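You operate a simulated robot arm through the tools that you are given. There is no shell and no other tool. Be economical: measure what you need, move in short steps, check, and stop when the job is done.

You run a simulated two-armed robot. Do the job below in one go: nothing can be reset, and whatever is moved stays where it is left.

TASK
Dry the LOT 25 tray at 4 m/min and 60 degrees, then put it on the third tray shelf.
Fine: lay it on the white belt, start the dryer and let it ride to the end bar; shelves count from the bottom; the main switch stays on.

The check looks at the end state, three seconds after you hand in, the way a careful person would. Anything else that was tipped, shoved, dropped, spilled or broken makes it a failure.

THE ROBOT
Two 7-joint arms with two-finger parallel grippers on one trunk, on a base that drives. Base frame: it is fixed to the floor where the robot stands at the start and does not move with it; the origin is under the middle of the robot, x ahead of it, y to its left, z up; the surface under the hand at the start is at about z = 88.5. Readings come in cm, degrees, newtons and seconds.
The left shoulder is at the start at [6, 14.3, 92.6], the right one opposite. With the tool pointing down near the work surface each hand reaches from about 28 to 72 cm from the robot's upright axis, wherever it stands, measured 20 degrees to its own side. Places, roughly: belt under the sliding cover [70, -110, 100]; cover latch [60, -90, 120]; dryer [130, -90, 100]; dryer cabinet latch [50, 50, 80]; dryer main switch [50, 10, 70]; dryer speed dial [40, -40, 90]; dryer vent clamp lever [60, -260, 110]; gate handwheel [50, -120, 100]; heat dial [40, -60, 90]; small tray [75, -250, 75]; third tray shelf [70, -210, 100]; top of the white belt [70, -50, 100]. Payload 1.57 kg a hand.
Tool frame (each hand has its own): the origin (TCP) lies between the finger pads and is the grasp point; the fingertips stand 3 cm ahead of it; z points along the fingers, y is the line along which they close. Largest opening 11 cm; finger width 2.4, thickness 1.2; the body of the gripper, 4.8 by 11.2 cm, starts 7.8 cm behind the TCP.
Orientation is that of the tool frame in the base frame, as a unit quaternion [w, x, y, z]. With the fingers straight down and closing along the base's y, the tool's x points along the base's -x, its y along +y and its z along -z.

THE INTERFACE
- The arms move only by the tool send_rows. It takes "left_steps", "right_steps" or both (then of equal length, played together; a hand with none holds still); each is a list that holds one entry, the list of rows, each a list of 7 numbers: the shift along the base's x, y, z in cm, then the turn, a rotation vector about the base's x, y, z in degrees, then the gripper command, from -1 (shut) to 1 (fully open), values between in proportion. In form: [[[dx, dy, dz, wx, wy, wz, claw], ...]]. A call has 1 to 20 rows; each row is the pose to reach, as a shift and turn from the pose commanded when the call began. Rows are played at 5 a second. More than 5 cm and 8.6 degrees between two rows, or a gripper value outside its range, and nothing of the call is played. A pose out of reach is approached as far as the arm can. The call stops where the force on the tool passes 40 N (or 10 N more than at its start, if that is more) or the arm is blocked; 0.2 s more then pass. Each finger travels about 4.5 cm/s and halts on what it meets, pressing with about 22 N; the grip force reading is that of the motor and also rises with nothing between the fingers. The clock runs only during rows and for 0.2 s after the last one: add rows that repeat a pose to give the fingers time. It gives the time, the measured TCP pose, the force on the tool (base axes), the opening and the grip force at its end, in the units of the frame above (readings bear some noise), with the torque about the TCP (base axes, N m) and any sound that the robot's microphone picked up, and new pictures: "views" is both (left out), scene, wrist or none (wrist: the cameras of the hands that moved).
- Cameras (640 x 400 px; columns grow to the right, rows downward): "scene" is now at [5.26, -1.66, 154.1]; the picture's right is [-0.20, -0.98, -0.00], its down [-0.69, 0.14, -0.71] and it looks along [0.69, -0.14, -0.71] (base axes); focal length 265 px, centre (320, 200). "left" rides on the left gripper at [7, -1.6, -14.1] in its tool frame; the picture's right is [0.23, 0.97, 0.00], its down [-0.86, 0.20, -0.48] and it looks along [-0.47, 0.11, 0.88] (tool axes); focal length 222 px, centre (320, 200). "right" rides on the right gripper at [7, 1.6, -14.1] in its tool frame; the picture's right is [-0.23, 0.97, 0.00], its down [-0.86, -0.20, -0.48] and it looks along [-0.47, -0.11, 0.88] (tool axes); focal length 222 px, centre (320, 200). There is no depth. A picture from a camera that has moved, and an enlarged one, comes with that camera's place and axes in the base frame and with its lens.
- raise_lower(by): slides the trunk up (or, below 0, down) by that many cm; the arms and the scene camera ride with it, the base frame stays. It gives what a move gives, with no picture.
- base_move(legs): drives the robot by 1 to 6 legs, each [ahead, left, turn to the left] in cm, cm and degrees, along the robot's own axes; the way and the turn of a leg run together, so that a leg with both is an arc; at most 150 cm and 180 degrees a leg. The arms and the cameras ride along, it lands a little off, and it stops where it bumps. It gives what a move gives, and a new picture of the scene camera.
- aim_head(pan, tilt): turns the head with the scene camera to pan (to the left, within 86 degrees either way) and tilt (down, from -29 to 69), counted from straight ahead of the robot. It gives what a move gives, and a new picture of the scene camera.
- zoom(camera, box): a new picture of the part [left, top, right, bottom] of that camera's present view, enlarged. It takes no simulated time.
- finish_job(): hands the job in; it is judged then, once.

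Work in short steps. Places have to be worked out from the pictures, the camera data and where the tool is seen: move nearer, look again, correct. Check each grasp and each placing, and mend what went wrong. You have 120 turns and 260 pictures in all, those below and enlarged ones among them. Open the grippers and draw the arms clear of the work before you hand the job in, unless the task says otherwise; then end with one line.

The tools are called after "Call:" as name(argument=value, ...) on one line, values as JSON. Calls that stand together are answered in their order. send_rows: Moves the arms, as the interface text tells. Its arguments: {"type":"object","properties":{"left_steps":{"type":"array","items":{"type":"array","items":{"type":"array","items":{"type":"number"}}}},"right_steps":{"type":"array","items":{"type":"array","items":{"type":"array","items":{"type":"number"}}}},"views":{"type":"string","enum":["both","scene","wrist","none"]}},"required":[]} The other tools are called the same way: raise_lower (by) slides the trunk up or down; base_move (legs) drives the base; aim_head (pan, tilt) turns the head that bears the scene camera; zoom (camera, box) takes an enlarged picture of a part of a camera's view; finish_job () hands the job in.

At the start:

```text
t: 0.0
left_tcp_pos: [45.92, -4.15, 100.06]
left_orientation: [0.0, 0.0, 1.0, 0.0]
left_force: [-0.4, -0.9, -0.8]
left_moment: [-0.01, 0.0, 0.01]
left_finger_gap: 10.98
left_grasp_force: 0.0
right_tcp_pos: [37.5, -44.18, 99.88]
right_orientation: [-0.001, 0.0, 1.0, 0.0]
right_force: [0.4, 0.8, -0.4]
right_moment: [0.04, 0.02, 0.01]
right_finger_gap: 10.98
right_grasp_force: 0.0
trunk travel left (down, up): [-52.5, 6.5]
robot x, y, heading: [-0.17, -0.09, 0.1]
head pan, tilt: [-11.5, 44.9]
```

scene: 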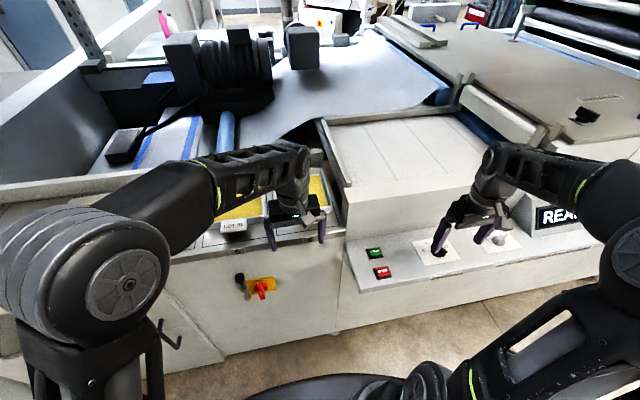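
right: 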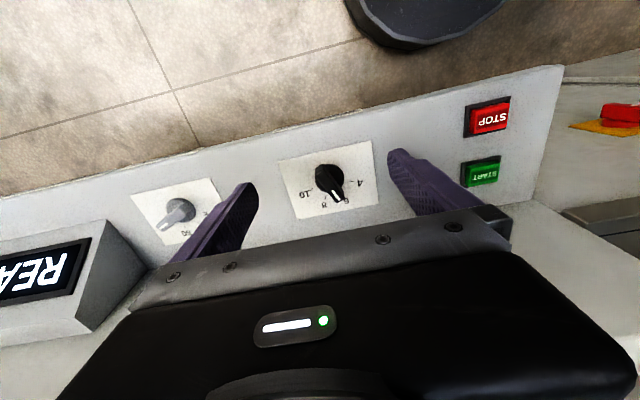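
left: 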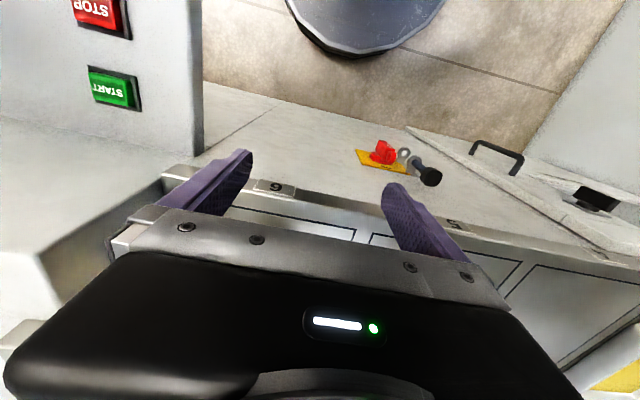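

The pictures show the dials, START/STOP buttons, and trays by the left arm. I zoom in on the dials and the trays.

Call:
zoom(camera="right", box=[120, 80, 520, 330])

Call:
zoom(camera="scene", box=[180, 130, 500, 330])

Call:
aim_head(pan=-60, tilt=25)

Call:
aim_head(pan=20, tilt=40)

```text
1.60 times, centred on (320, 205) of right
camera zoom: at [30.46, -42.48, 114.11], right [0.23, 0.97, 0.0], down [0.86, -0.2, 0.48], along [0.47, -0.11, -0.88], focal length 355 px, centre (320, 192)
```

zoom: 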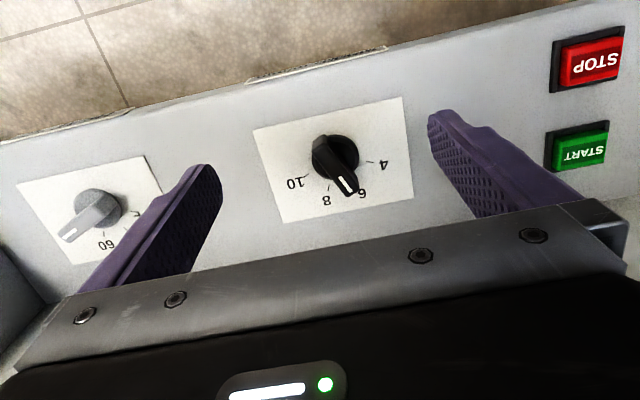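

```text
2.00 times, centred on (340, 230) of scene
camera zoom: at [5.26, -1.66, 154.1], right [-0.2, -0.98, 0.0], down [-0.69, 0.14, -0.71], along [0.69, -0.14, -0.71], focal length 529 px, centre (280, 140)
```

zoom: 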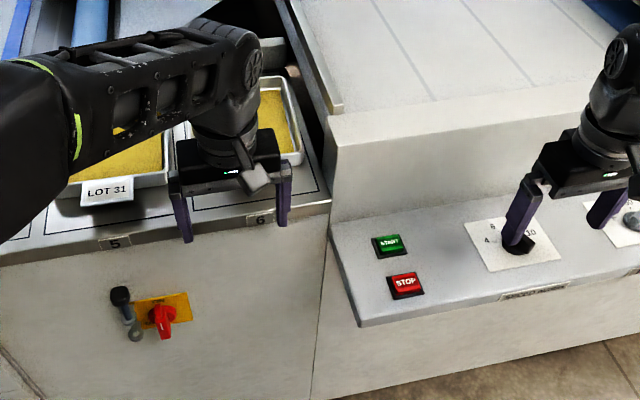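

```text
t: 1.2
left_tcp_pos: [46.02, -4.12, 100.0]
left_orientation: [0.0, -0.001, 1.0, 0.0]
left_force: [0.5, -0.7, -0.2]
left_moment: [0.0, 0.01, 0.0]
left_finger_gap: 10.97
left_grasp_force: 0.1
right_tcp_pos: [37.4, -44.17, 100.02]
right_orientation: [0.0, 0.001, 1.0, 0.0]
right_force: [0.2, -0.1, -0.1]
right_moment: [0.02, 0.02, 0.03]
right_finger_gap: 11.03
right_grasp_force: 0.1
trunk travel left (down, up): [-52.5, 6.5]
robot x, y, heading: [-0.1, -0.27, -0.1]
head pan, tilt: [-60.0, 25.0]
camera scene: at [1.9, -8.02, 157.14], right [-0.87, -0.5, 0.0], down [-0.21, 0.37, -0.91], along [0.45, -0.78, -0.42], focal length 265 px, centre (320, 200)
```

scene: 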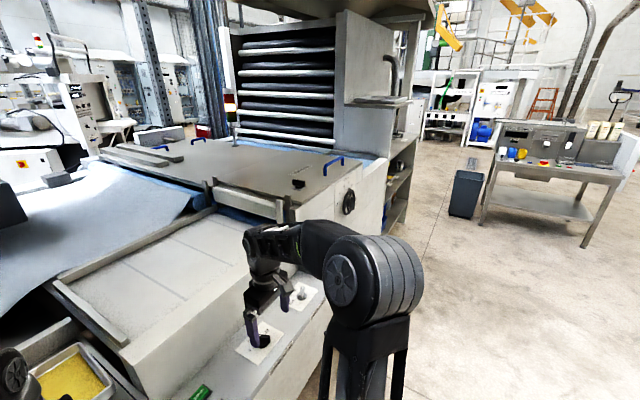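

```text
t: 2.7
left_tcp_pos: [45.98, -4.04, 100.0]
left_orientation: [0.0, 0.0, 1.0, -0.001]
left_force: [0.7, -0.6, -0.3]
left_moment: [0.0, -0.01, 0.01]
left_finger_gap: 11.02
left_grasp_force: 0.1
right_tcp_pos: [37.42, -44.2, 100.05]
right_orientation: [-0.001, -0.001, 1.0, 0.0]
right_force: [-0.3, -0.1, -0.4]
right_moment: [-0.02, -0.02, 0.01]
right_finger_gap: 11.0
right_grasp_force: 0.0
trunk travel left (down, up): [-52.5, 6.5]
robot x, y, heading: [-0.1, -0.01, 0.1]
head pan, tilt: [20.0, 40.0]
camera scene: at [5.27, 2.86, 154.81], right [0.34, -0.94, 0.0], down [-0.6, -0.22, -0.77], along [0.72, 0.26, -0.64], focal length 265 px, centre (320, 200)
```

scene: 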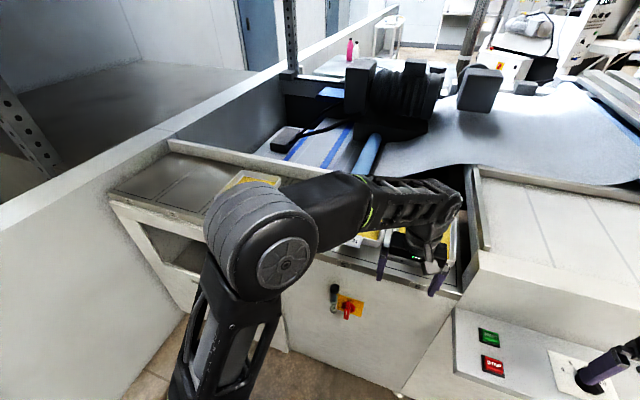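

The left arm hides the trays. I raise it and swing it left so its wrist camera can look along the tray row.

Call:
send_rows(left_steps=[[[-2, 4, 2, 0, 0, 0, 1], [-4, 8, 4, 0, 0, 0, 1], [-6, 12, 6, 0, 0, 0, 1], [-8, 16, 8, 0, 0, 0, 1], [-10, 20, 10, 0, 0, 0, 1], [-12, 24, 12, 0, 0, 0, 1], [-12, 28, 14, 0, 0, 0, 1]]])

```text
t: 4.5
left_tcp_pos: [34.44, 16.56, 114.38]
left_orientation: [0.04, 0.107, 0.994, -0.002]
left_force: [0.0, 0.4, -0.1]
left_moment: [-0.02, -0.02, 0.0]
left_finger_gap: 11.02
left_grasp_force: 0.1
left hand out of reach, approached as far as the arm can: row 7
right_tcp_pos: [37.53, -43.94, 100.07]
right_orientation: [-0.001, 0.0, 1.0, -0.001]
right_force: [-0.2, 0.1, -0.1]
right_moment: [-0.04, -0.02, 0.0]
right_finger_gap: 11.0
right_grasp_force: 0.1
trunk travel left (down, up): [-52.5, 6.5]
robot x, y, heading: [0.19, -0.03, 0.1]
head pan, tilt: [20.0, 40.0]
stopped in row 7 (left hand): the arm was blocked; the commanded pose is now the measured one
camera scene: at [5.33, 3.11, 154.8], right [0.34, -0.94, 0.0], down [-0.6, -0.22, -0.77], along [0.72, 0.26, -0.64], focal length 265 px, centre (320, 200)
camera left: at [26.28, 16.66, 127.96], right [-0.01, 1.0, -0.01], down [0.84, 0.02, 0.55], along [0.55, 0.0, -0.84], focal length 222 px, centre (320, 200)
```

scene: 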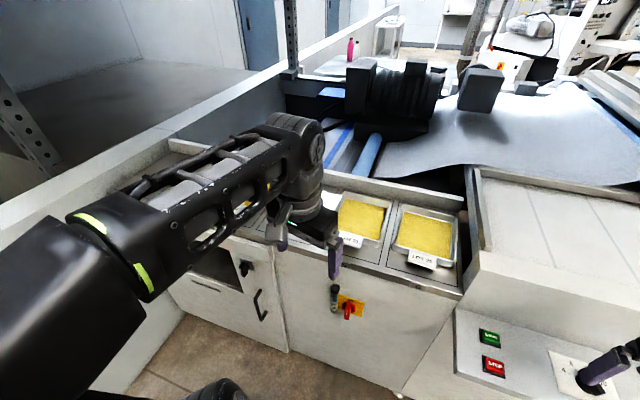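
left: 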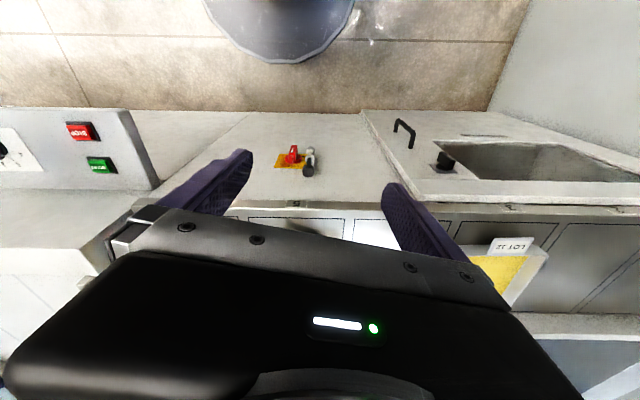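

Call:
zoom(camera="scene", box=[300, 170, 500, 295])

Call:
zoom(camera="left", box=[240, 180, 640, 340])

```text
3.20 times, centred on (400, 232) of scene
camera zoom: at [5.33, 3.11, 154.8], right [0.34, -0.94, 0.0], down [-0.6, -0.22, -0.77], along [0.72, 0.26, -0.64], focal length 847 px, centre (64, 96)
```

zoom: 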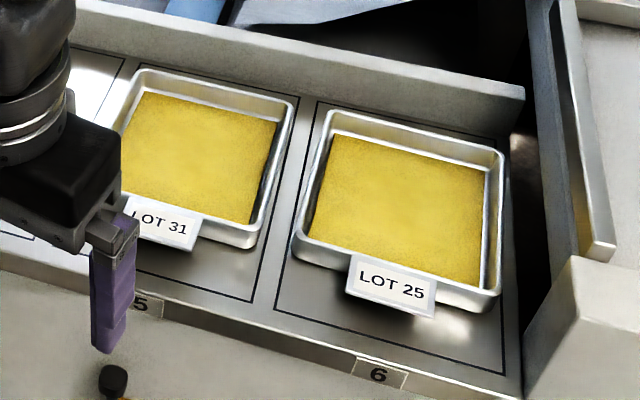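

```text
1.60 times, centred on (440, 260) of left
camera zoom: at [26.28, 16.66, 127.96], right [-0.01, 1.0, -0.01], down [0.84, 0.02, 0.55], along [0.55, 0.0, -0.84], focal length 355 px, centre (128, 104)
```

zoom: 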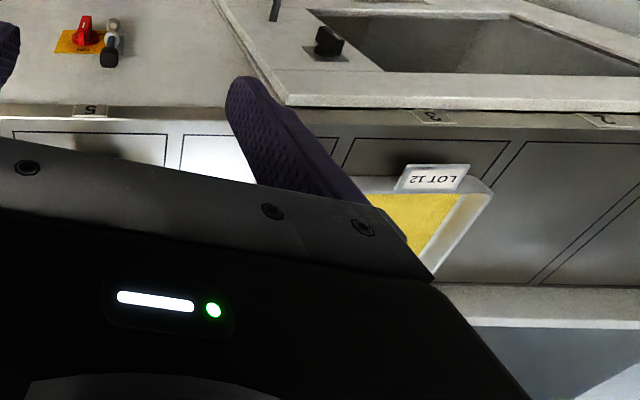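

LOT 25 is in place 6, roughly 22 by 17 cm, centred near [72, -9]. Next I study the belt, cover and shelves.

Call:
aim_head(pan=-40, tilt=30)

Call:
zoom(camera="scene", box=[100, 0, 640, 337])

```text
t: 5.8
left_tcp_pos: [34.43, 16.32, 114.39]
left_orientation: [0.04, 0.106, 0.994, -0.001]
left_force: [0.1, -0.3, -0.4]
left_moment: [-0.01, 0.01, -0.01]
left_finger_gap: 11.0
left_grasp_force: 0.0
right_tcp_pos: [37.44, -44.37, 100.05]
right_orientation: [0.0, 0.001, 1.0, 0.0]
right_force: [-0.3, -0.1, -0.6]
right_moment: [-0.02, 0.04, -0.01]
right_finger_gap: 11.0
right_grasp_force: 0.2
trunk travel left (down, up): [-52.5, 6.5]
robot x, y, heading: [-0.01, -0.14, 0.0]
head pan, tilt: [-40.0, 30.0]
camera scene: at [4.21, -5.87, 156.34], right [-0.64, -0.77, 0.0], down [-0.38, 0.32, -0.87], along [0.66, -0.56, -0.5], focal length 265 px, centre (320, 200)
```

scene: 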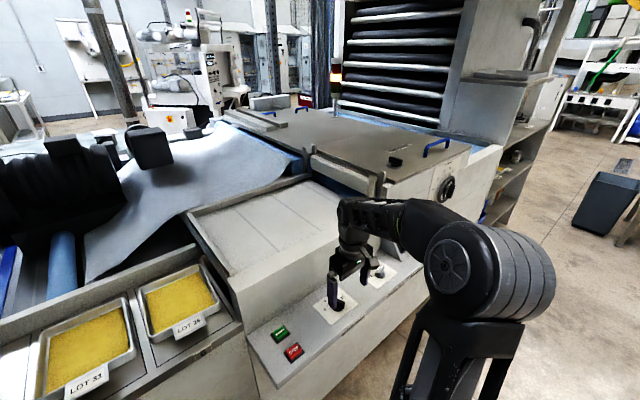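

```text
1.19 times, centred on (370, 168) of scene
camera zoom: at [4.21, -5.87, 156.34], right [-0.64, -0.77, 0.0], down [-0.38, 0.32, -0.87], along [0.66, -0.56, -0.5], focal length 314 px, centre (261, 237)
```

zoom: 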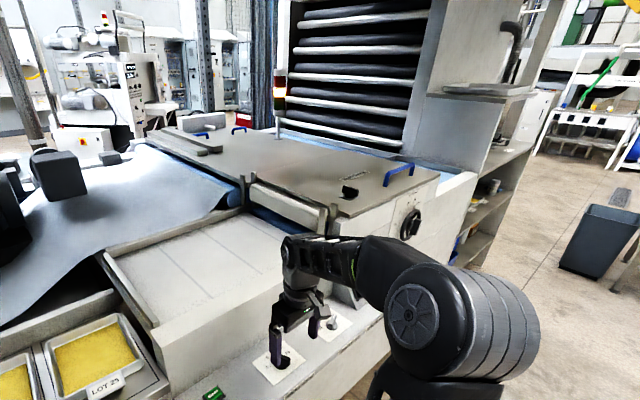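

I zoom on the two dials for the exact present settings and the tick positions.

Call:
zoom(camera="right", box=[260, 130, 400, 230])

Call:
zoom(camera="right", box=[110, 160, 270, 260])

```text
4.00 times, centred on (330, 180) of right
camera zoom: at [30.44, -42.53, 114.1], right [0.23, 0.97, 0.0], down [0.86, -0.2, 0.48], along [0.47, -0.11, -0.88], focal length 888 px, centre (280, 280)
```

zoom: 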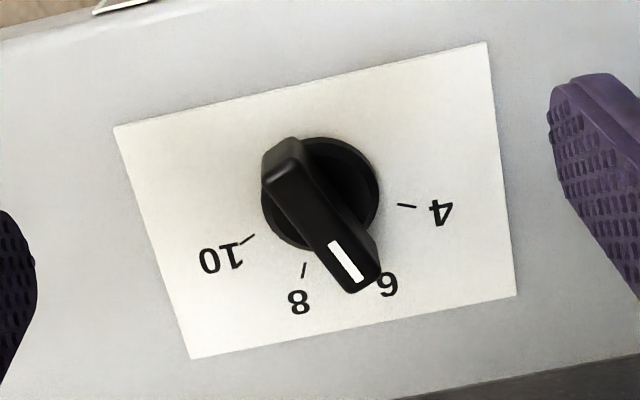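

```text
4.00 times, centred on (190, 210) of right
camera zoom: at [30.44, -42.53, 114.1], right [0.23, 0.97, 0.0], down [0.86, -0.2, 0.48], along [0.47, -0.11, -0.88], focal length 888 px, centre (840, 160)
```

zoom: 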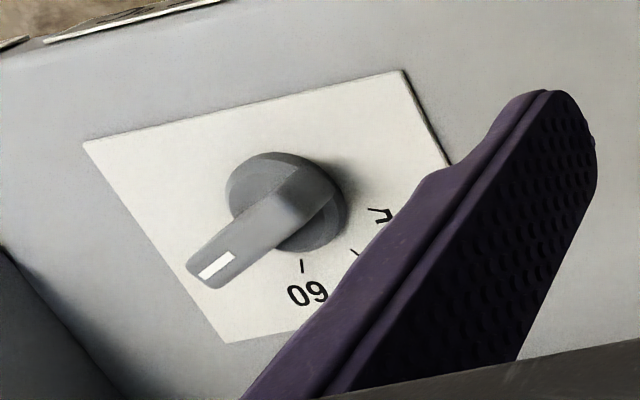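

Dial ticks work out at ±22.5° and ±67.5° about the dial's +x axis: speed is at 6 (+22.5°) and needs 4 (+67.5°). I bring the right hand over the speed knob, turned 22.5° to straddle its ridge.

Call:
send_rows(right_steps=[[[1, 0.1, 0, 0, 0, 7.5, 0.5], [2.5, 0.3, -1, 0, 0, 15, 0], [3.8, 0.5, -2, 0, 0, 22, 0], [3.8, 0.5, -3, 0, 0, 22, 0], [3.8, 0.5, -3, 0, 0, 22, 0]]], views="wrist")

```text
t: 7.0
left_tcp_pos: [34.19, 16.41, 114.37]
left_orientation: [0.04, 0.106, 0.994, -0.001]
left_force: [-0.3, -0.9, -0.3]
left_moment: [0.0, -0.03, 0.02]
left_finger_gap: 11.0
left_grasp_force: 0.0
right_tcp_pos: [41.29, -43.82, 96.94]
right_orientation: [0.0, -0.191, 0.982, 0.0]
right_force: [0.5, 0.6, 0.2]
right_moment: [0.02, -0.02, 0.03]
right_finger_gap: 5.52
right_grasp_force: 0.1
trunk travel left (down, up): [-52.5, 6.5]
robot x, y, heading: [0.15, -0.03, 0.2]
head pan, tilt: [-40.0, 30.0]
camera right: at [34.17, -44.79, 111.02], right [-0.15, 0.99, 0.0], down [0.87, 0.14, 0.48], along [0.47, 0.07, -0.88], focal length 222 px, centre (320, 200)
```

right: 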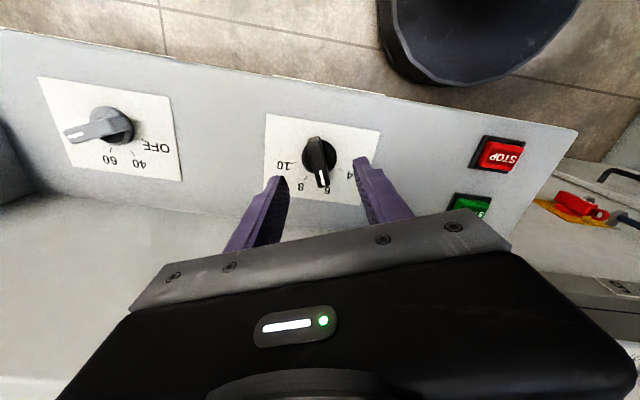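

The labels read OFF, 40, 60 and 80, so heat is at 80. The knob sits between the fingers; I lower and close gently.

Call:
send_rows(right_steps=[[[0, 0, -2, 0, 0, 0, 0], [0, 0, -4, 0, 0, 0, 0], [0, 0, -4.2, 0, 0, 0, -0.3], [0, 0, -4.2, 0, 0, 0, -0.7], [0, 0, -4.2, 0, 0, 0, -1], [0, 0, -4.2, 0, 0, 0, -1]]], views="wrist")

```text
t: 8.4
left_tcp_pos: [34.36, 16.26, 114.46]
left_orientation: [0.039, 0.106, 0.994, -0.001]
left_force: [-0.2, 0.4, 0.2]
left_moment: [0.03, -0.02, -0.03]
left_finger_gap: 11.0
left_grasp_force: 0.1
right_tcp_pos: [41.23, -43.88, 92.65]
right_orientation: [-0.001, -0.19, 0.982, -0.001]
right_force: [2.2, -5.2, -0.5]
right_moment: [-0.11, -0.08, 0.04]
right_finger_gap: 1.28
right_grasp_force: 24.5
trunk travel left (down, up): [-52.5, 6.5]
robot x, y, heading: [0.12, -0.19, 0.0]
head pan, tilt: [-40.0, 30.0]
camera right: at [34.11, -44.86, 106.82], right [-0.15, 0.99, 0.0], down [0.87, 0.13, 0.48], along [0.47, 0.07, -0.88], focal length 222 px, centre (320, 200)
```

right: 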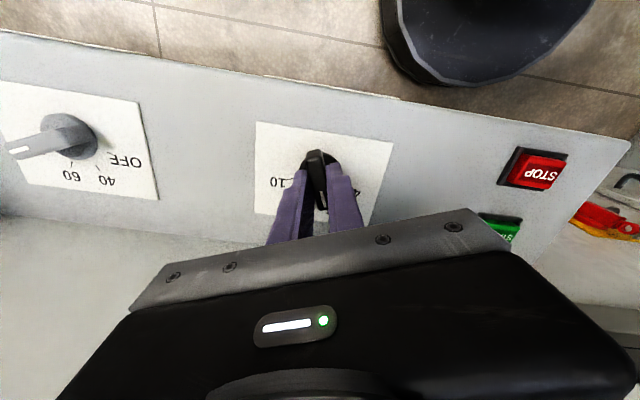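

Gripped at a 1.28 cm gap; I turn +45° about z, then open.

Call:
send_rows(right_steps=[[[0, 0, 0, 0, 0, 7.5, -1], [0, 0, 0, 0, 0, 15, -1], [0, 0, 0, 0, 0, 22.5, -1], [0, 0, 0, 0, 0, 30, -1], [0, 0, 0, 0, 0, 37.5, -1], [0, 0, 0, 0, 0, 45, -1], [0, 0, 0, 0, 0, 45, -1]]], views="wrist")

```text
t: 10.0
left_tcp_pos: [34.41, 16.1, 114.33]
left_orientation: [0.039, 0.105, 0.994, 0.001]
left_force: [-0.5, 0.0, -0.7]
left_moment: [0.0, -0.01, 0.01]
left_finger_gap: 11.0
left_grasp_force: 0.0
right_tcp_pos: [41.16, -43.76, 92.64]
right_orientation: [-0.001, -0.552, 0.834, 0.001]
right_force: [-0.7, -8.9, -3.7]
right_moment: [-0.03, -0.17, 0.02]
right_finger_gap: 1.29
right_grasp_force: 29.9
trunk travel left (down, up): [-52.5, 6.5]
robot x, y, heading: [0.15, -0.42, 0.1]
head pan, tilt: [-40.0, 30.0]
camera right: at [36.97, -49.54, 106.82], right [-0.81, 0.59, 0.0], down [0.52, 0.71, 0.48], along [0.28, 0.39, -0.88], focal length 222 px, centre (320, 200)
```

right: 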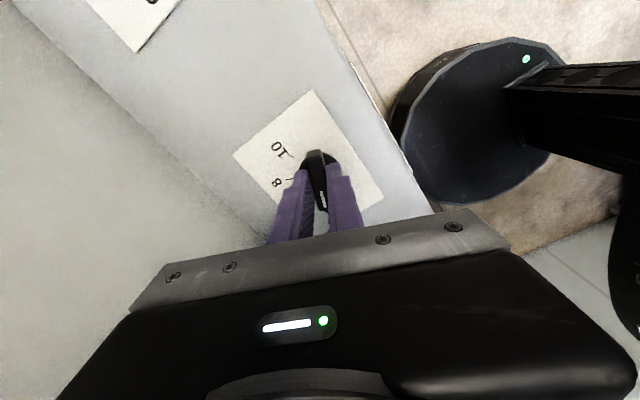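

The knob turned with the hand. I release, lift and rotate back to look at both dials.

Call:
send_rows(right_steps=[[[0, 0, 0, 0, 0, 0, -0.5], [0, 0, 0, 0, 0, 0, 0], [0, 0, 3, 0, 0, 0, 0], [0, 0, 6, 0, 0, -8, 0], [0, -3, 7, 0, 0, -16, 0], [0, -6, 7, 0, 0, -24, 0], [0, -9, 7, 0, 0, -32, 0], [0, -12, 7, 0, 0, -40, 0], [0, -15, 7, 0, 0, -48, 0], [0, -18, 7, 0, 0, -56, 0], [0, -20, 7, 0, 0, -64, 0], [0, -20.2, 7, 0, 0, -72, 0], [0, -20.2, 7, 0, 0, -80, 0], [0, -20.2, 7, 0, 0, -88, 0]]], views="wrist")

```text
t: 13.0
left_tcp_pos: [34.39, 16.33, 114.46]
left_orientation: [0.04, 0.107, 0.994, -0.001]
left_force: [0.6, 0.8, 0.0]
left_moment: [0.01, 0.0, 0.02]
left_finger_gap: 10.99
left_grasp_force: 0.0
right_tcp_pos: [41.21, -63.87, 99.79]
right_orientation: [0.0, 0.184, 0.983, 0.0]
right_force: [0.0, 0.7, -1.1]
right_moment: [0.01, -0.02, 0.03]
right_finger_gap: 5.52
right_grasp_force: 0.1
trunk travel left (down, up): [-52.5, 6.5]
robot x, y, heading: [0.08, 0.02, -0.1]
head pan, tilt: [-40.0, 30.0]
camera right: at [35.3, -59.82, 113.93], right [0.56, 0.83, 0.0], down [0.73, -0.5, 0.48], along [0.39, -0.27, -0.88], focal length 222 px, centre (320, 200)
```

right: 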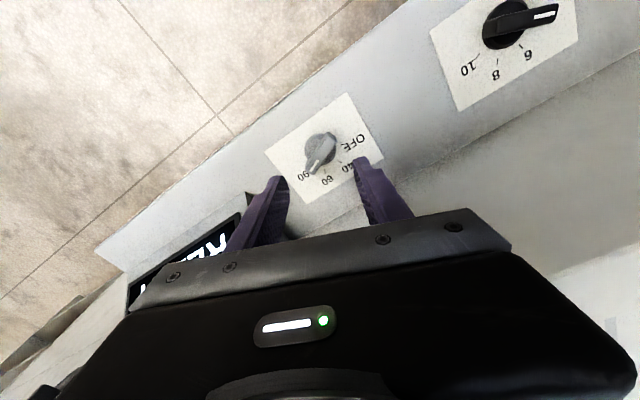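

I zoom to read both dials.

Call:
zoom(camera="right", box=[250, 80, 400, 220])

Call:
zoom(camera="right", box=[420, 0, 600, 115])

```text
2.86 times, centred on (325, 150) of right
camera zoom: at [35.3, -59.82, 113.93], right [0.56, 0.83, 0.0], down [0.73, -0.5, 0.48], along [0.39, -0.27, -0.88], focal length 635 px, centre (306, 343)
```

zoom: 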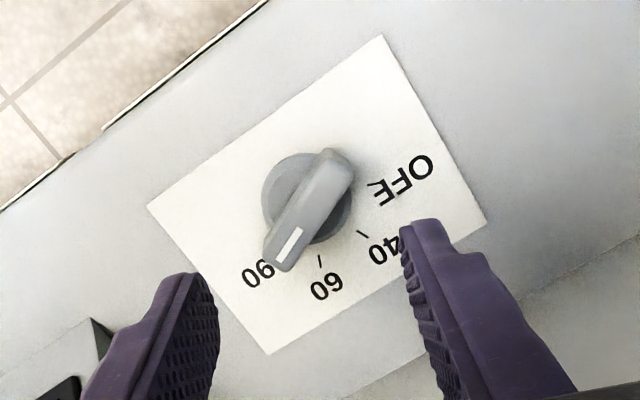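

```text
3.48 times, centred on (510, 58) of right
camera zoom: at [35.3, -59.82, 113.93], right [0.56, 0.83, 0.0], down [0.73, -0.5, 0.48], along [0.39, -0.27, -0.88], focal length 773 px, centre (-341, 696)
```

zoom: 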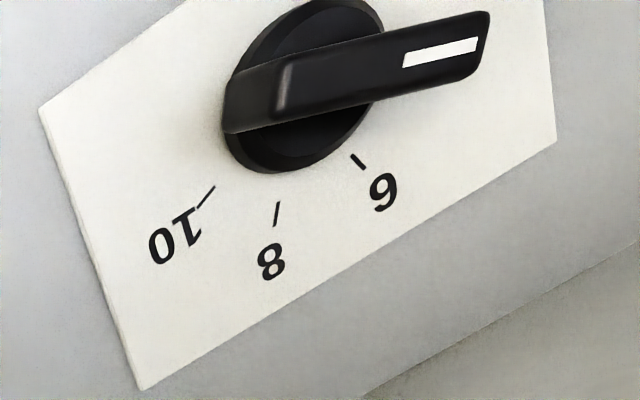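

Speed points at 4. Heat is at 90 and needs a +45° turn to 60. I rotate to align with the heat knob, lower and grip.

Call:
send_rows(right_steps=[[[0, 0, 0, 0, 0, -8, 0], [0, 0, 0, 0, 0, -16, 0], [0, 0, 0, 0, 0, -24, 0], [0, 0, 0, 0, 0, -32, 0], [0, 0, 0, 0, 0, -40, 0], [0, 0, -1.5, 0, 0, -46, 0], [0, 0, -4, 0, 0, -46, 0], [0, 0, -6, 0, 0, -46, 0], [0, 0, -7.1, 0, 0, -46, 0]]], views="wrist")

```text
t: 15.0
left_tcp_pos: [34.39, 16.34, 114.45]
left_orientation: [0.039, 0.106, 0.994, -0.001]
left_force: [0.0, -0.3, 0.4]
left_moment: [0.0, 0.0, 0.01]
left_finger_gap: 10.97
left_grasp_force: 0.0
right_tcp_pos: [41.21, -64.04, 92.64]
right_orientation: [0.0, 0.553, 0.833, 0.001]
right_force: [0.9, -0.7, 1.2]
right_moment: [-0.04, -0.01, -0.01]
right_finger_gap: 5.5
right_grasp_force: 0.1
trunk travel left (down, up): [-52.5, 6.5]
robot x, y, heading: [-0.06, -0.14, 0.0]
head pan, tilt: [-40.0, 30.0]
camera right: at [39.93, -56.85, 106.8], right [0.99, 0.17, 0.0], down [0.15, -0.87, 0.48], along [0.08, -0.47, -0.88], focal length 222 px, centre (320, 200)
```

right: 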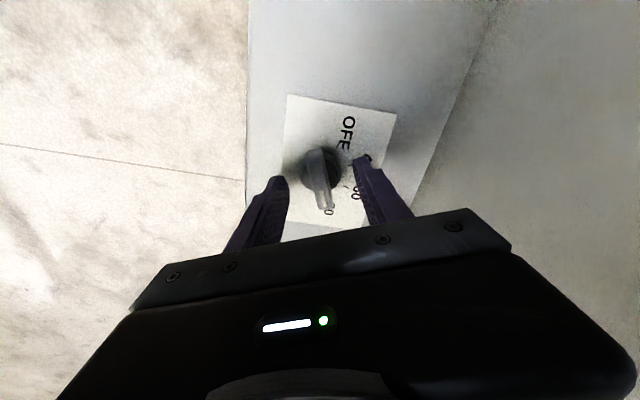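

The fingers straddle the knob; I close, turn +45°, and release.

Call:
send_rows(right_steps=[[[0, 0, 0, 0, 0, 0, -0.5], [0, 0, 0, 0, 0, 0, -1], [0, 0, 0, 0, 0, 0, -1], [0, 0, 0, 0, 0, 0, -1], [0, 0, 0, 0, 0, 7.5, -1], [0, 0, 0, 0, 0, 15, -1], [0, 0, 0, 0, 0, 22.5, -1], [0, 0, 0, 0, 0, 30, -1], [0, 0, 0, 0, 0, 37.5, -1], [0, 0, 0, 0, 0, 45, -1], [0, 0, 0, 0, 0, 45, -1], [0, 0, 0, 0, 0, 45, -0.5], [0, 0, 0, 0, 0, 45, 0], [0, 0, 3, 0, 0, 45, 0], [0, 0, 7, 0, 0, 45, 0]]], views="wrist")

Call:
zoom(camera="right", box=[250, 0, 600, 220])

```text
t: 18.2
left_tcp_pos: [34.2, 16.48, 114.51]
left_orientation: [0.04, 0.106, 0.994, 0.0]
left_force: [0.5, -0.5, 0.1]
left_moment: [0.01, 0.0, -0.03]
left_finger_gap: 10.99
left_grasp_force: 0.1
right_tcp_pos: [41.28, -64.12, 99.75]
right_orientation: [0.0, 0.191, 0.982, 0.0]
right_force: [-0.2, 0.0, 0.2]
right_moment: [0.0, 0.02, 0.01]
right_finger_gap: 5.5
right_grasp_force: 0.0
trunk travel left (down, up): [-52.5, 6.5]
robot x, y, heading: [0.02, 0.2, 0.1]
head pan, tilt: [-40.0, 30.0]
camera right: at [35.38, -59.78, 113.92], right [0.58, 0.82, 0.0], down [0.72, -0.51, 0.48], along [0.39, -0.28, -0.88], focal length 222 px, centre (320, 200)
```

right: 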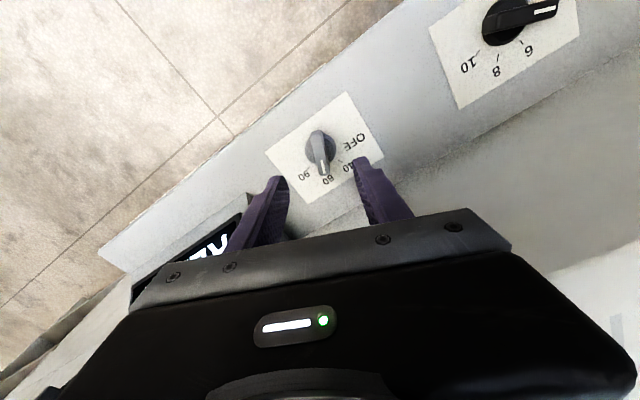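

```text
1.82 times, centred on (425, 110) of right
camera zoom: at [35.38, -59.78, 113.92], right [0.58, 0.82, 0.0], down [0.72, -0.51, 0.48], along [0.39, -0.28, -0.88], focal length 404 px, centre (129, 364)
```

zoom: 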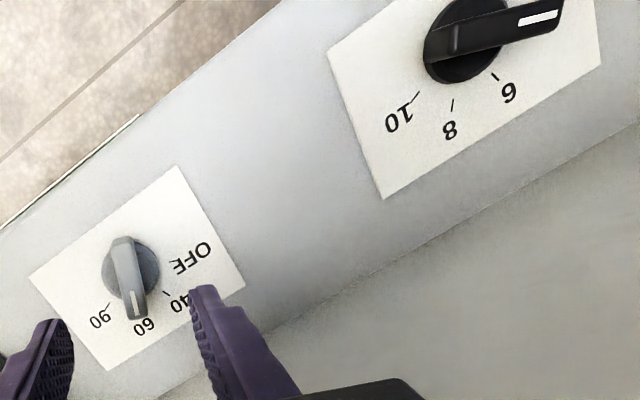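

Heat points at 60. Now I draw the right arm up and back, then drive right along the machine to inspect the gate, cover and shelves.

Call:
send_rows(right_steps=[[[-1, 4, 4, 0, 0, -6, 0], [-3, 8, 8, 0, 0, -12, 0], [-5, 12, 12, 0, 0, -18, 0], [-7, 16, 16, 0, 0, -21, 0], [-9, 20, 18, 0, 0, -21, 0], [-9, 24, 18, 0, 0, -21, 0]]], views="none")

Call:
base_move(legs=[[0, -70, 0]])

```text
refused: row 1 steps farther than a row can; nothing moved
```

```text
t: 22.1
left_tcp_pos: [34.26, -53.92, 114.54]
left_orientation: [0.039, 0.105, 0.994, 0.0]
left_force: [0.9, -0.2, -0.3]
left_moment: [0.03, 0.04, 0.02]
left_finger_gap: 11.0
left_grasp_force: 0.0
right_tcp_pos: [41.51, -134.37, 99.68]
right_orientation: [0.001, 0.189, 0.982, 0.0]
right_force: [-0.1, 0.3, -0.6]
right_moment: [-0.02, 0.0, -0.02]
right_finger_gap: 5.53
right_grasp_force: 0.1
trunk travel left (down, up): [-52.5, 6.5]
robot x, y, heading: [0.19, -70.24, 0.2]
head pan, tilt: [-40.0, 30.0]
camera scene: at [4.32, -76.31, 156.34], right [-0.64, -0.77, 0.0], down [-0.38, 0.32, -0.87], along [0.66, -0.55, -0.5], focal length 265 px, centre (320, 200)
```

scene: 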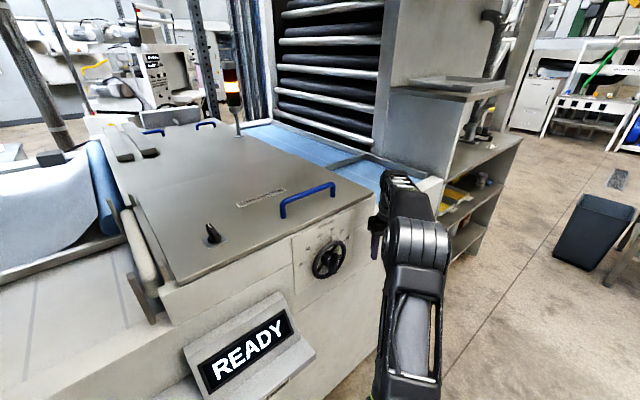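

No bump. Zoom on the handwheel scale, cover latch and outlet.

Call:
zoom(camera="scene", box=[80, 150, 400, 350])

Call:
zoom(camera="scene", box=[240, 60, 560, 260])

Call:
aim_head(pan=10, tilt=35)

Call:
aim_head(pan=-70, tilt=20)

```text
2.00 times, centred on (240, 250) of scene
camera zoom: at [4.32, -76.31, 156.34], right [-0.64, -0.77, 0.0], down [-0.38, 0.32, -0.87], along [0.66, -0.55, -0.5], focal length 529 px, centre (480, 100)
```

zoom: 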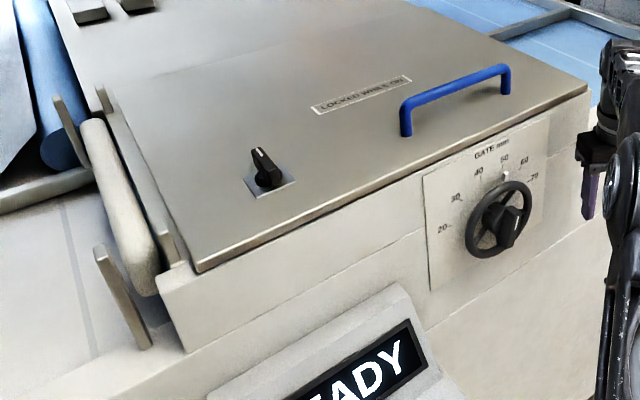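

```text
2.00 times, centred on (400, 160) of scene
camera zoom: at [4.32, -76.31, 156.34], right [-0.64, -0.77, 0.0], down [-0.38, 0.32, -0.87], along [0.66, -0.55, -0.5], focal length 529 px, centre (160, 280)
```

zoom: 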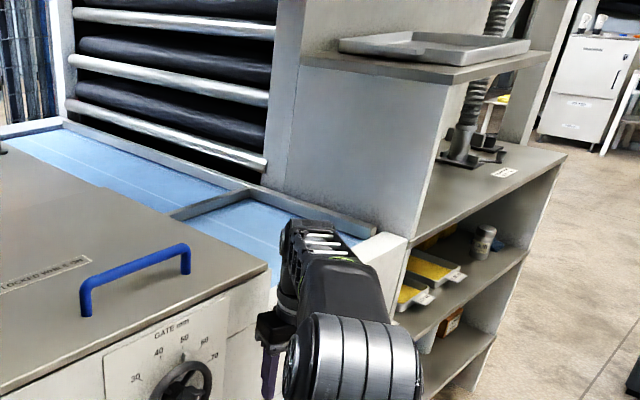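

```text
t: 23.2
left_tcp_pos: [34.49, -54.03, 114.42]
left_orientation: [0.04, 0.105, 0.994, -0.001]
left_force: [0.7, -0.6, 0.7]
left_moment: [-0.01, -0.05, 0.0]
left_finger_gap: 11.01
left_grasp_force: 0.0
right_tcp_pos: [41.47, -134.24, 99.65]
right_orientation: [-0.001, 0.189, 0.982, -0.001]
right_force: [1.1, 0.0, -0.4]
right_moment: [-0.01, 0.01, -0.05]
right_finger_gap: 5.5
right_grasp_force: 0.0
trunk travel left (down, up): [-52.5, 6.5]
robot x, y, heading: [0.21, -70.35, -0.1]
head pan, tilt: [10.0, 35.0]
camera scene: at [6.04, -68.91, 155.57], right [0.18, -0.98, 0.0], down [-0.56, -0.1, -0.82], along [0.81, 0.14, -0.57], focal length 265 px, centre (320, 200)
```

scene: 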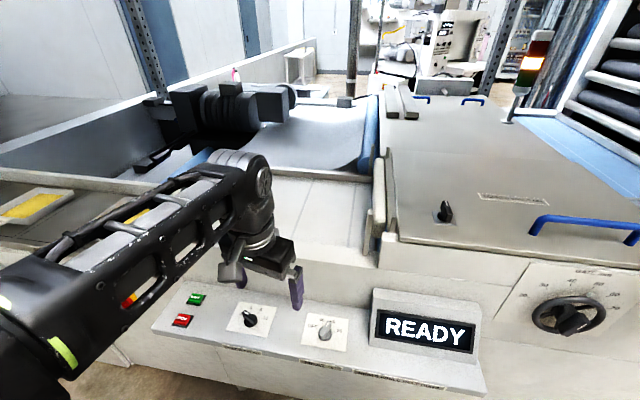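

```text
t: 24.8
left_tcp_pos: [34.44, -53.94, 114.54]
left_orientation: [0.039, 0.105, 0.994, -0.001]
left_force: [0.2, 0.2, 0.5]
left_moment: [0.01, 0.01, 0.0]
left_finger_gap: 11.0
left_grasp_force: 0.1
right_tcp_pos: [41.53, -134.23, 99.73]
right_orientation: [-0.001, 0.19, 0.982, -0.001]
right_force: [0.1, -0.3, 0.2]
right_moment: [0.0, 0.04, -0.01]
right_finger_gap: 5.5
right_grasp_force: 0.1
trunk travel left (down, up): [-52.5, 6.5]
robot x, y, heading: [-0.19, -70.49, -0.0]
head pan, tilt: [-70.0, 20.0]
camera scene: at [0.59, -79.19, 157.95], right [-0.94, -0.35, 0.0], down [-0.12, 0.32, -0.94], along [0.32, -0.88, -0.34], focal length 265 px, centre (320, 200)
```

scene: 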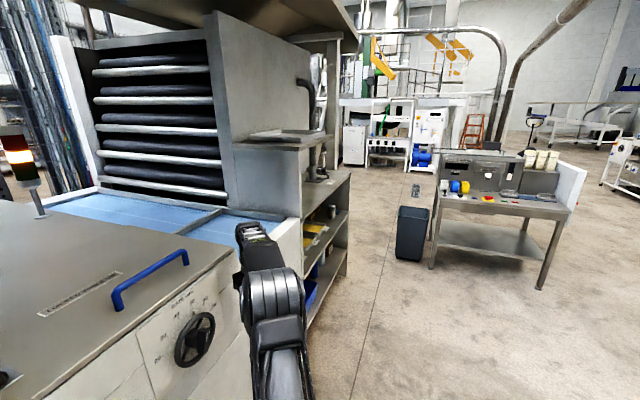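

The cover is marked "locked while on", so it stays closed; the tray should come out on the blue outlet belt. The gate reads about 50 mm. I pull the right arm up and back.

Call:
send_rows(right_steps=[[[-1, 1, 4, 0, 0, -6, 0], [-3, 2, 8, 0, 0, -12, 0], [-5, 4, 12, 0, 0, -18, 0], [-7, 6, 16, 0, 0, -21, 0], [-9, 9, 18, 0, 0, -21, 0], [-10, 13, 18, 0, 0, -21, 0], [-10, 17, 18, 0, 0, -21, 0]]], views="none")

```text
t: 26.4
left_tcp_pos: [34.25, -53.81, 114.57]
left_orientation: [0.041, 0.106, 0.993, -0.002]
left_force: [-0.1, 0.4, 0.0]
left_moment: [-0.05, -0.05, 0.0]
left_finger_gap: 11.01
left_grasp_force: 0.1
right_tcp_pos: [31.41, -118.59, 110.61]
right_orientation: [0.002, 0.365, 0.931, 0.0]
right_force: [-3.7, -2.2, -1.3]
right_moment: [0.13, -0.26, -0.01]
right_finger_gap: 5.49
right_grasp_force: 0.1
right hand out of reach, approached as far as the arm can: row 2, 3, 4, 5, 6, 7
trunk travel left (down, up): [-52.5, 6.5]
robot x, y, heading: [0.28, -70.37, -0.1]
head pan, tilt: [-70.0, 20.0]
```

Now I drive further right to view the outlet and shelves; the way along x=0 looks free.

Call:
base_move(legs=[[-10, -100, 0]])

Call:
aim_head(pan=-25, tilt=35)

Call:
aim_head(pan=15, tilt=35)

```text
t: 31.5
left_tcp_pos: [25.56, -152.8, 114.48]
left_orientation: [0.04, 0.095, 0.995, 0.0]
left_force: [0.5, -0.2, 0.1]
left_moment: [0.0, -0.01, -0.01]
left_finger_gap: 11.0
left_grasp_force: 0.1
right_tcp_pos: [23.89, -217.74, 110.44]
right_orientation: [0.001, 0.355, 0.935, -0.001]
right_force: [-0.5, 0.5, -0.1]
right_moment: [0.02, 0.01, -0.01]
right_finger_gap: 5.51
right_grasp_force: 0.1
trunk travel left (down, up): [-52.5, 6.5]
robot x, y, heading: [-8.2, -169.8, 1.3]
head pan, tilt: [-70.0, 20.0]
camera scene: at [-7.82, -178.67, 157.95], right [-0.93, -0.36, 0.0], down [-0.12, 0.32, -0.94], along [0.34, -0.88, -0.34], focal length 265 px, centre (320, 200)
```

scene: 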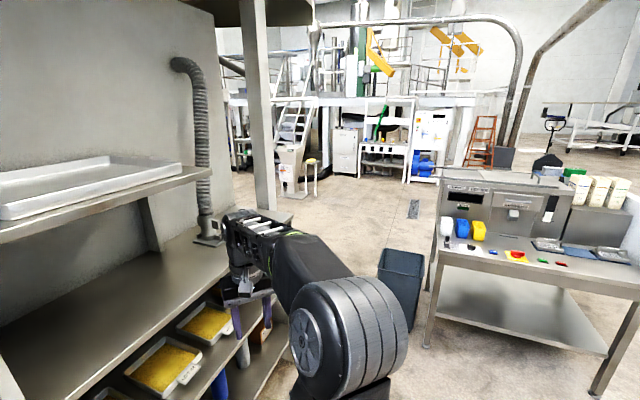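

```text
t: 32.7
left_tcp_pos: [25.49, -152.67, 114.51]
left_orientation: [0.04, 0.095, 0.995, 0.0]
left_force: [0.1, -0.2, -0.5]
left_moment: [-0.02, 0.0, -0.03]
left_finger_gap: 10.99
left_grasp_force: 0.1
right_tcp_pos: [23.92, -217.56, 110.38]
right_orientation: [0.0, 0.356, 0.935, 0.0]
right_force: [0.3, 0.9, 0.1]
right_moment: [-0.01, 0.0, -0.05]
right_finger_gap: 5.52
right_grasp_force: 0.0
trunk travel left (down, up): [-52.5, 6.5]
robot x, y, heading: [-8.37, -170.14, 1.5]
head pan, tilt: [-25.0, 35.0]
camera scene: at [-3.14, -173.49, 155.57], right [-0.4, -0.92, 0.0], down [-0.52, 0.23, -0.82], along [0.75, -0.33, -0.57], focal length 265 px, centre (320, 200)
```

scene: 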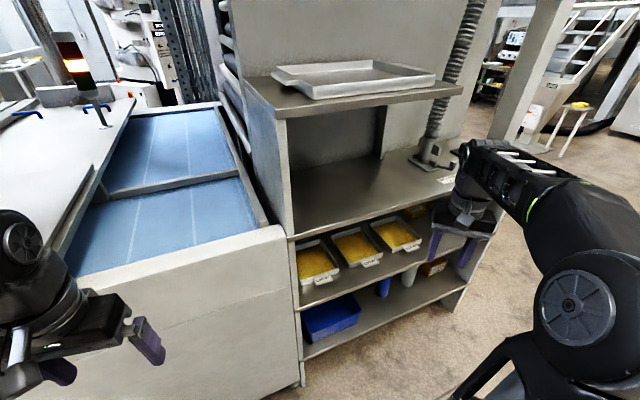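

```text
t: 33.7
left_tcp_pos: [25.5, -152.68, 114.57]
left_orientation: [0.04, 0.095, 0.995, 0.0]
left_force: [0.1, 0.6, -0.2]
left_moment: [0.01, 0.0, 0.0]
left_finger_gap: 11.0
left_grasp_force: 0.0
right_tcp_pos: [23.91, -217.57, 110.46]
right_orientation: [0.0, 0.355, 0.935, 0.001]
right_force: [0.2, 0.2, -0.1]
right_moment: [0.03, 0.02, 0.0]
right_finger_gap: 5.51
right_grasp_force: 0.0
trunk travel left (down, up): [-52.5, 6.5]
robot x, y, heading: [-8.54, -169.68, 1.2]
head pan, tilt: [15.0, 35.0]
camera scene: at [-2.75, -167.48, 155.57], right [0.28, -0.96, 0.0], down [-0.55, -0.16, -0.82], along [0.79, 0.23, -0.57], focal length 265 px, centre (320, 200)
```

scene: 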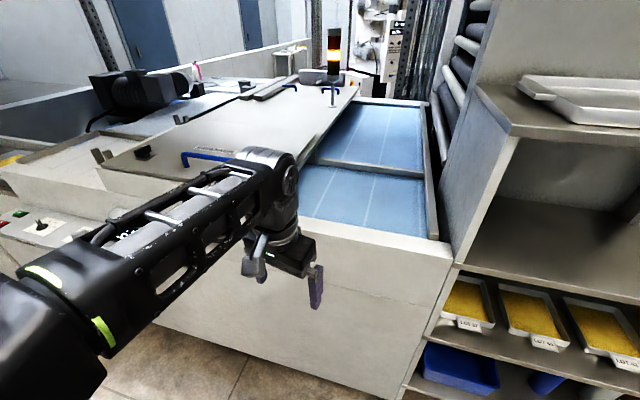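

The rack shows from the bottom: bin shelf, tray shelf, an open empty shelf, and a top board. I zoom to check for numbering.

Call:
aim_head(pan=-25, tilt=50)

Call:
zoom(camera="scene", box=[240, 20, 480, 170])

Call:
zoom(camera="scene", box=[240, 140, 480, 290])

```text
t: 34.8
left_tcp_pos: [25.47, -152.69, 114.35]
left_orientation: [0.04, 0.095, 0.995, 0.0]
left_force: [0.0, 0.1, 0.4]
left_moment: [-0.02, -0.02, 0.0]
left_finger_gap: 10.99
left_grasp_force: 0.1
right_tcp_pos: [23.87, -217.64, 110.37]
right_orientation: [0.0, 0.357, 0.934, 0.0]
right_force: [-0.6, 0.0, 0.3]
right_moment: [0.03, -0.01, 0.04]
right_finger_gap: 5.5
right_grasp_force: 0.0
trunk travel left (down, up): [-52.5, 6.5]
robot x, y, heading: [-8.45, -170.06, 1.4]
head pan, tilt: [-25.0, 50.0]
camera scene: at [-4.15, -173.04, 153.4], right [-0.4, -0.92, 0.0], down [-0.7, 0.31, -0.64], along [0.59, -0.26, -0.77], focal length 265 px, centre (320, 200)
```

scene: 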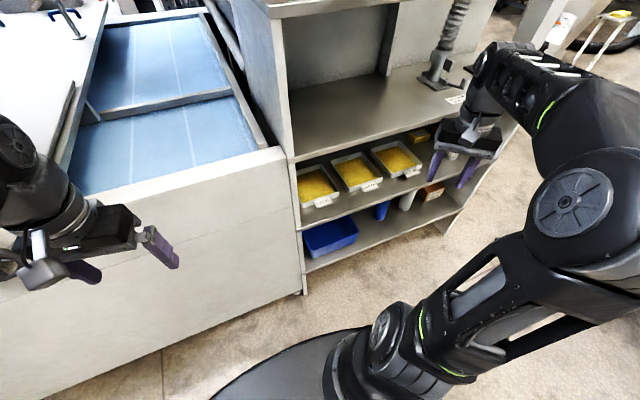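

```text
2.67 times, centred on (360, 95) of scene
camera zoom: at [-4.15, -173.04, 153.4], right [-0.4, -0.92, 0.0], down [-0.7, 0.31, -0.64], along [0.59, -0.26, -0.77], focal length 706 px, centre (213, 480)
```

zoom: 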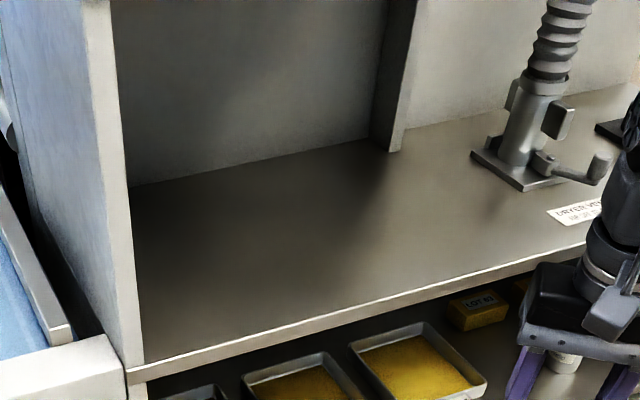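

```text
2.67 times, centred on (360, 215) of scene
camera zoom: at [-4.15, -173.04, 153.4], right [-0.4, -0.92, 0.0], down [-0.7, 0.31, -0.64], along [0.59, -0.26, -0.77], focal length 706 px, centre (213, 160)
```

zoom: 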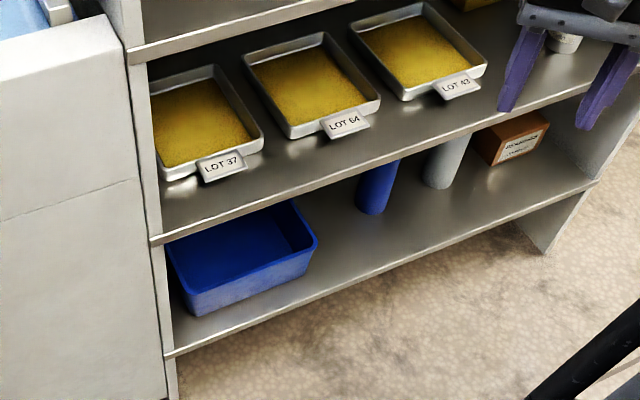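

Third shelf is the empty one with open space left of the hose clamp. I drive back to stand in front of the tray, at about y = -9.

Call:
base_move(legs=[[0, 0, -1.4], [4, 80, 0], [4, 80, 0]])

Call:
aim_head(pan=0, tilt=45)

```text
t: 43.3
left_tcp_pos: [33.45, 6.41, 114.54]
left_orientation: [0.039, 0.102, 0.994, -0.001]
left_force: [-0.7, 0.6, 0.3]
left_moment: [0.01, -0.01, -0.01]
left_finger_gap: 11.03
left_grasp_force: 0.0
right_tcp_pos: [30.94, -58.48, 110.42]
right_orientation: [0.0, 0.364, 0.931, -0.001]
right_force: [0.3, 0.9, -0.6]
right_moment: [-0.03, -0.02, 0.01]
right_finger_gap: 5.49
right_grasp_force: 0.1
trunk travel left (down, up): [-52.5, 6.5]
robot x, y, heading: [-0.58, -10.37, 0.5]
head pan, tilt: [-25.0, 50.0]
camera scene: at [3.48, -13.48, 153.39], right [-0.42, -0.91, 0.0], down [-0.7, 0.32, -0.64], along [0.58, -0.27, -0.77], focal length 265 px, centre (320, 200)
```

scene: 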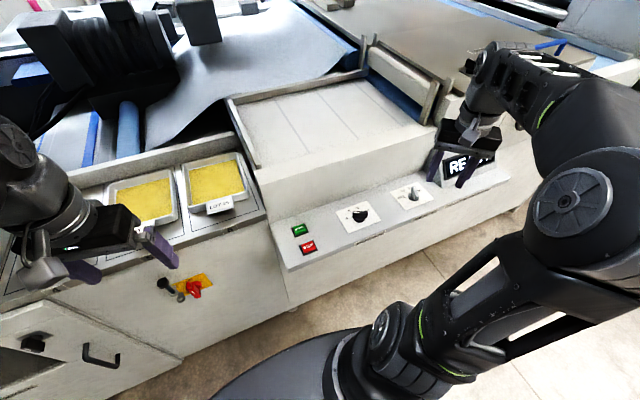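

```text
t: 44.2
left_tcp_pos: [33.48, 6.41, 114.51]
left_orientation: [0.04, 0.102, 0.994, -0.001]
left_force: [-0.2, 0.2, 0.1]
left_moment: [0.0, -0.02, 0.0]
left_finger_gap: 11.01
left_grasp_force: 0.0
right_tcp_pos: [30.91, -58.56, 110.45]
right_orientation: [0.0, 0.363, 0.932, -0.001]
right_force: [0.7, 0.8, 0.4]
right_moment: [0.02, 0.0, 0.01]
right_finger_gap: 5.52
right_grasp_force: 0.2
trunk travel left (down, up): [-52.5, 6.5]
robot x, y, heading: [-1.02, -10.56, 0.6]
head pan, tilt: [0.0, 45.0]
camera scene: at [4.61, -10.28, 154.08], right [0.01, -1.0, 0.0], down [-0.71, -0.01, -0.71], along [0.71, 0.01, -0.71], focal length 265 px, centre (320, 200)
```

scene: 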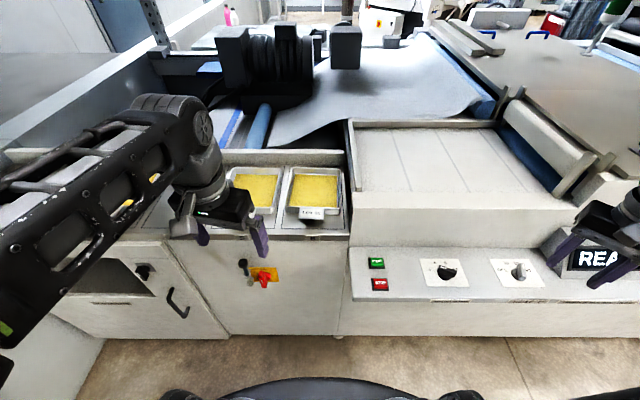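

Call:
zoom(camera="scene", box=[230, 110, 390, 260])

Call:
zoom(camera="scene", box=[330, 70, 630, 250])

```text
2.67 times, centred on (310, 185) of scene
camera zoom: at [4.61, -10.28, 154.08], right [0.01, -1.0, 0.0], down [-0.71, -0.01, -0.71], along [0.71, 0.01, -0.71], focal length 706 px, centre (347, 240)
```

zoom: 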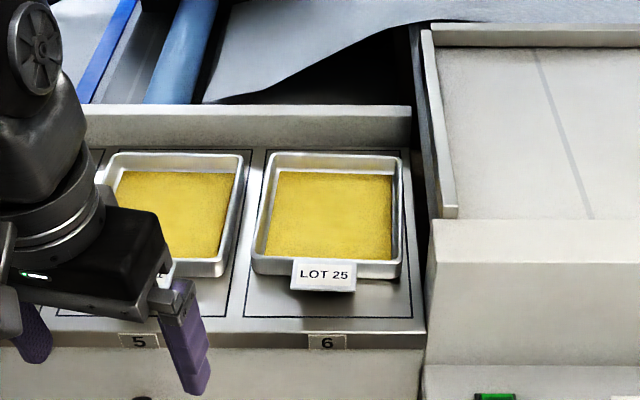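

```text
2.13 times, centred on (480, 160) of scene
camera zoom: at [4.61, -10.28, 154.08], right [0.01, -1.0, 0.0], down [-0.71, -0.01, -0.71], along [0.71, 0.01, -0.71], focal length 565 px, centre (-21, 285)
```

zoom: 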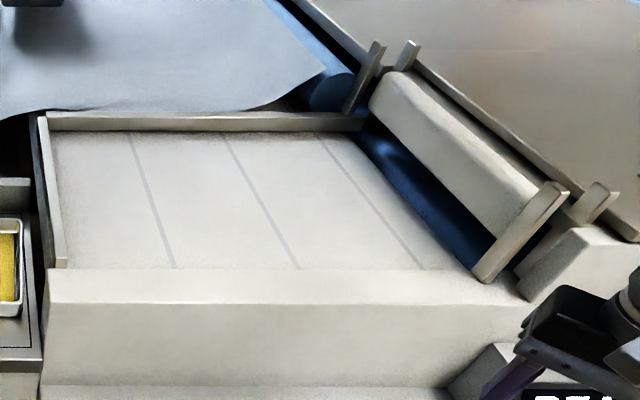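

The belt cabinet wall (top about z = 105) stands only about 2.5 cm right of the tray, so I'll grip diagonally: left hand on the left rim toward the back, right hand on the front rim right of the label. First I drive about 13 cm nearer.

Call:
base_move(legs=[[13, 2, -0.6]])

```text
t: 45.5
left_tcp_pos: [46.89, 7.97, 114.41]
left_orientation: [0.039, 0.108, 0.993, -0.001]
left_force: [0.2, -0.5, 0.3]
left_moment: [0.0, 0.03, -0.01]
left_finger_gap: 10.99
left_grasp_force: 0.1
right_tcp_pos: [43.39, -57.01, 110.33]
right_orientation: [-0.001, 0.369, 0.929, 0.0]
right_force: [0.7, 0.3, -0.7]
right_moment: [0.01, 0.04, -0.01]
right_finger_gap: 5.51
right_grasp_force: 0.1
trunk travel left (down, up): [-52.5, 6.5]
robot x, y, heading: [12.45, -8.67, -0.7]
head pan, tilt: [0.0, 45.0]
camera scene: at [17.88, -8.32, 154.08], right [-0.01, -1.0, 0.0], down [-0.71, 0.0, -0.71], along [0.71, 0.0, -0.71], focal length 265 px, centre (320, 200)
```

scene: 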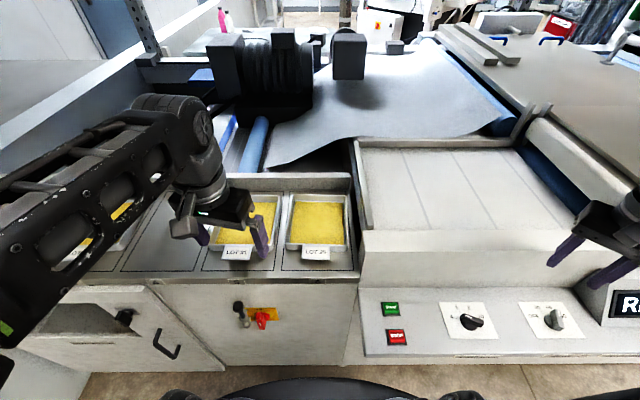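

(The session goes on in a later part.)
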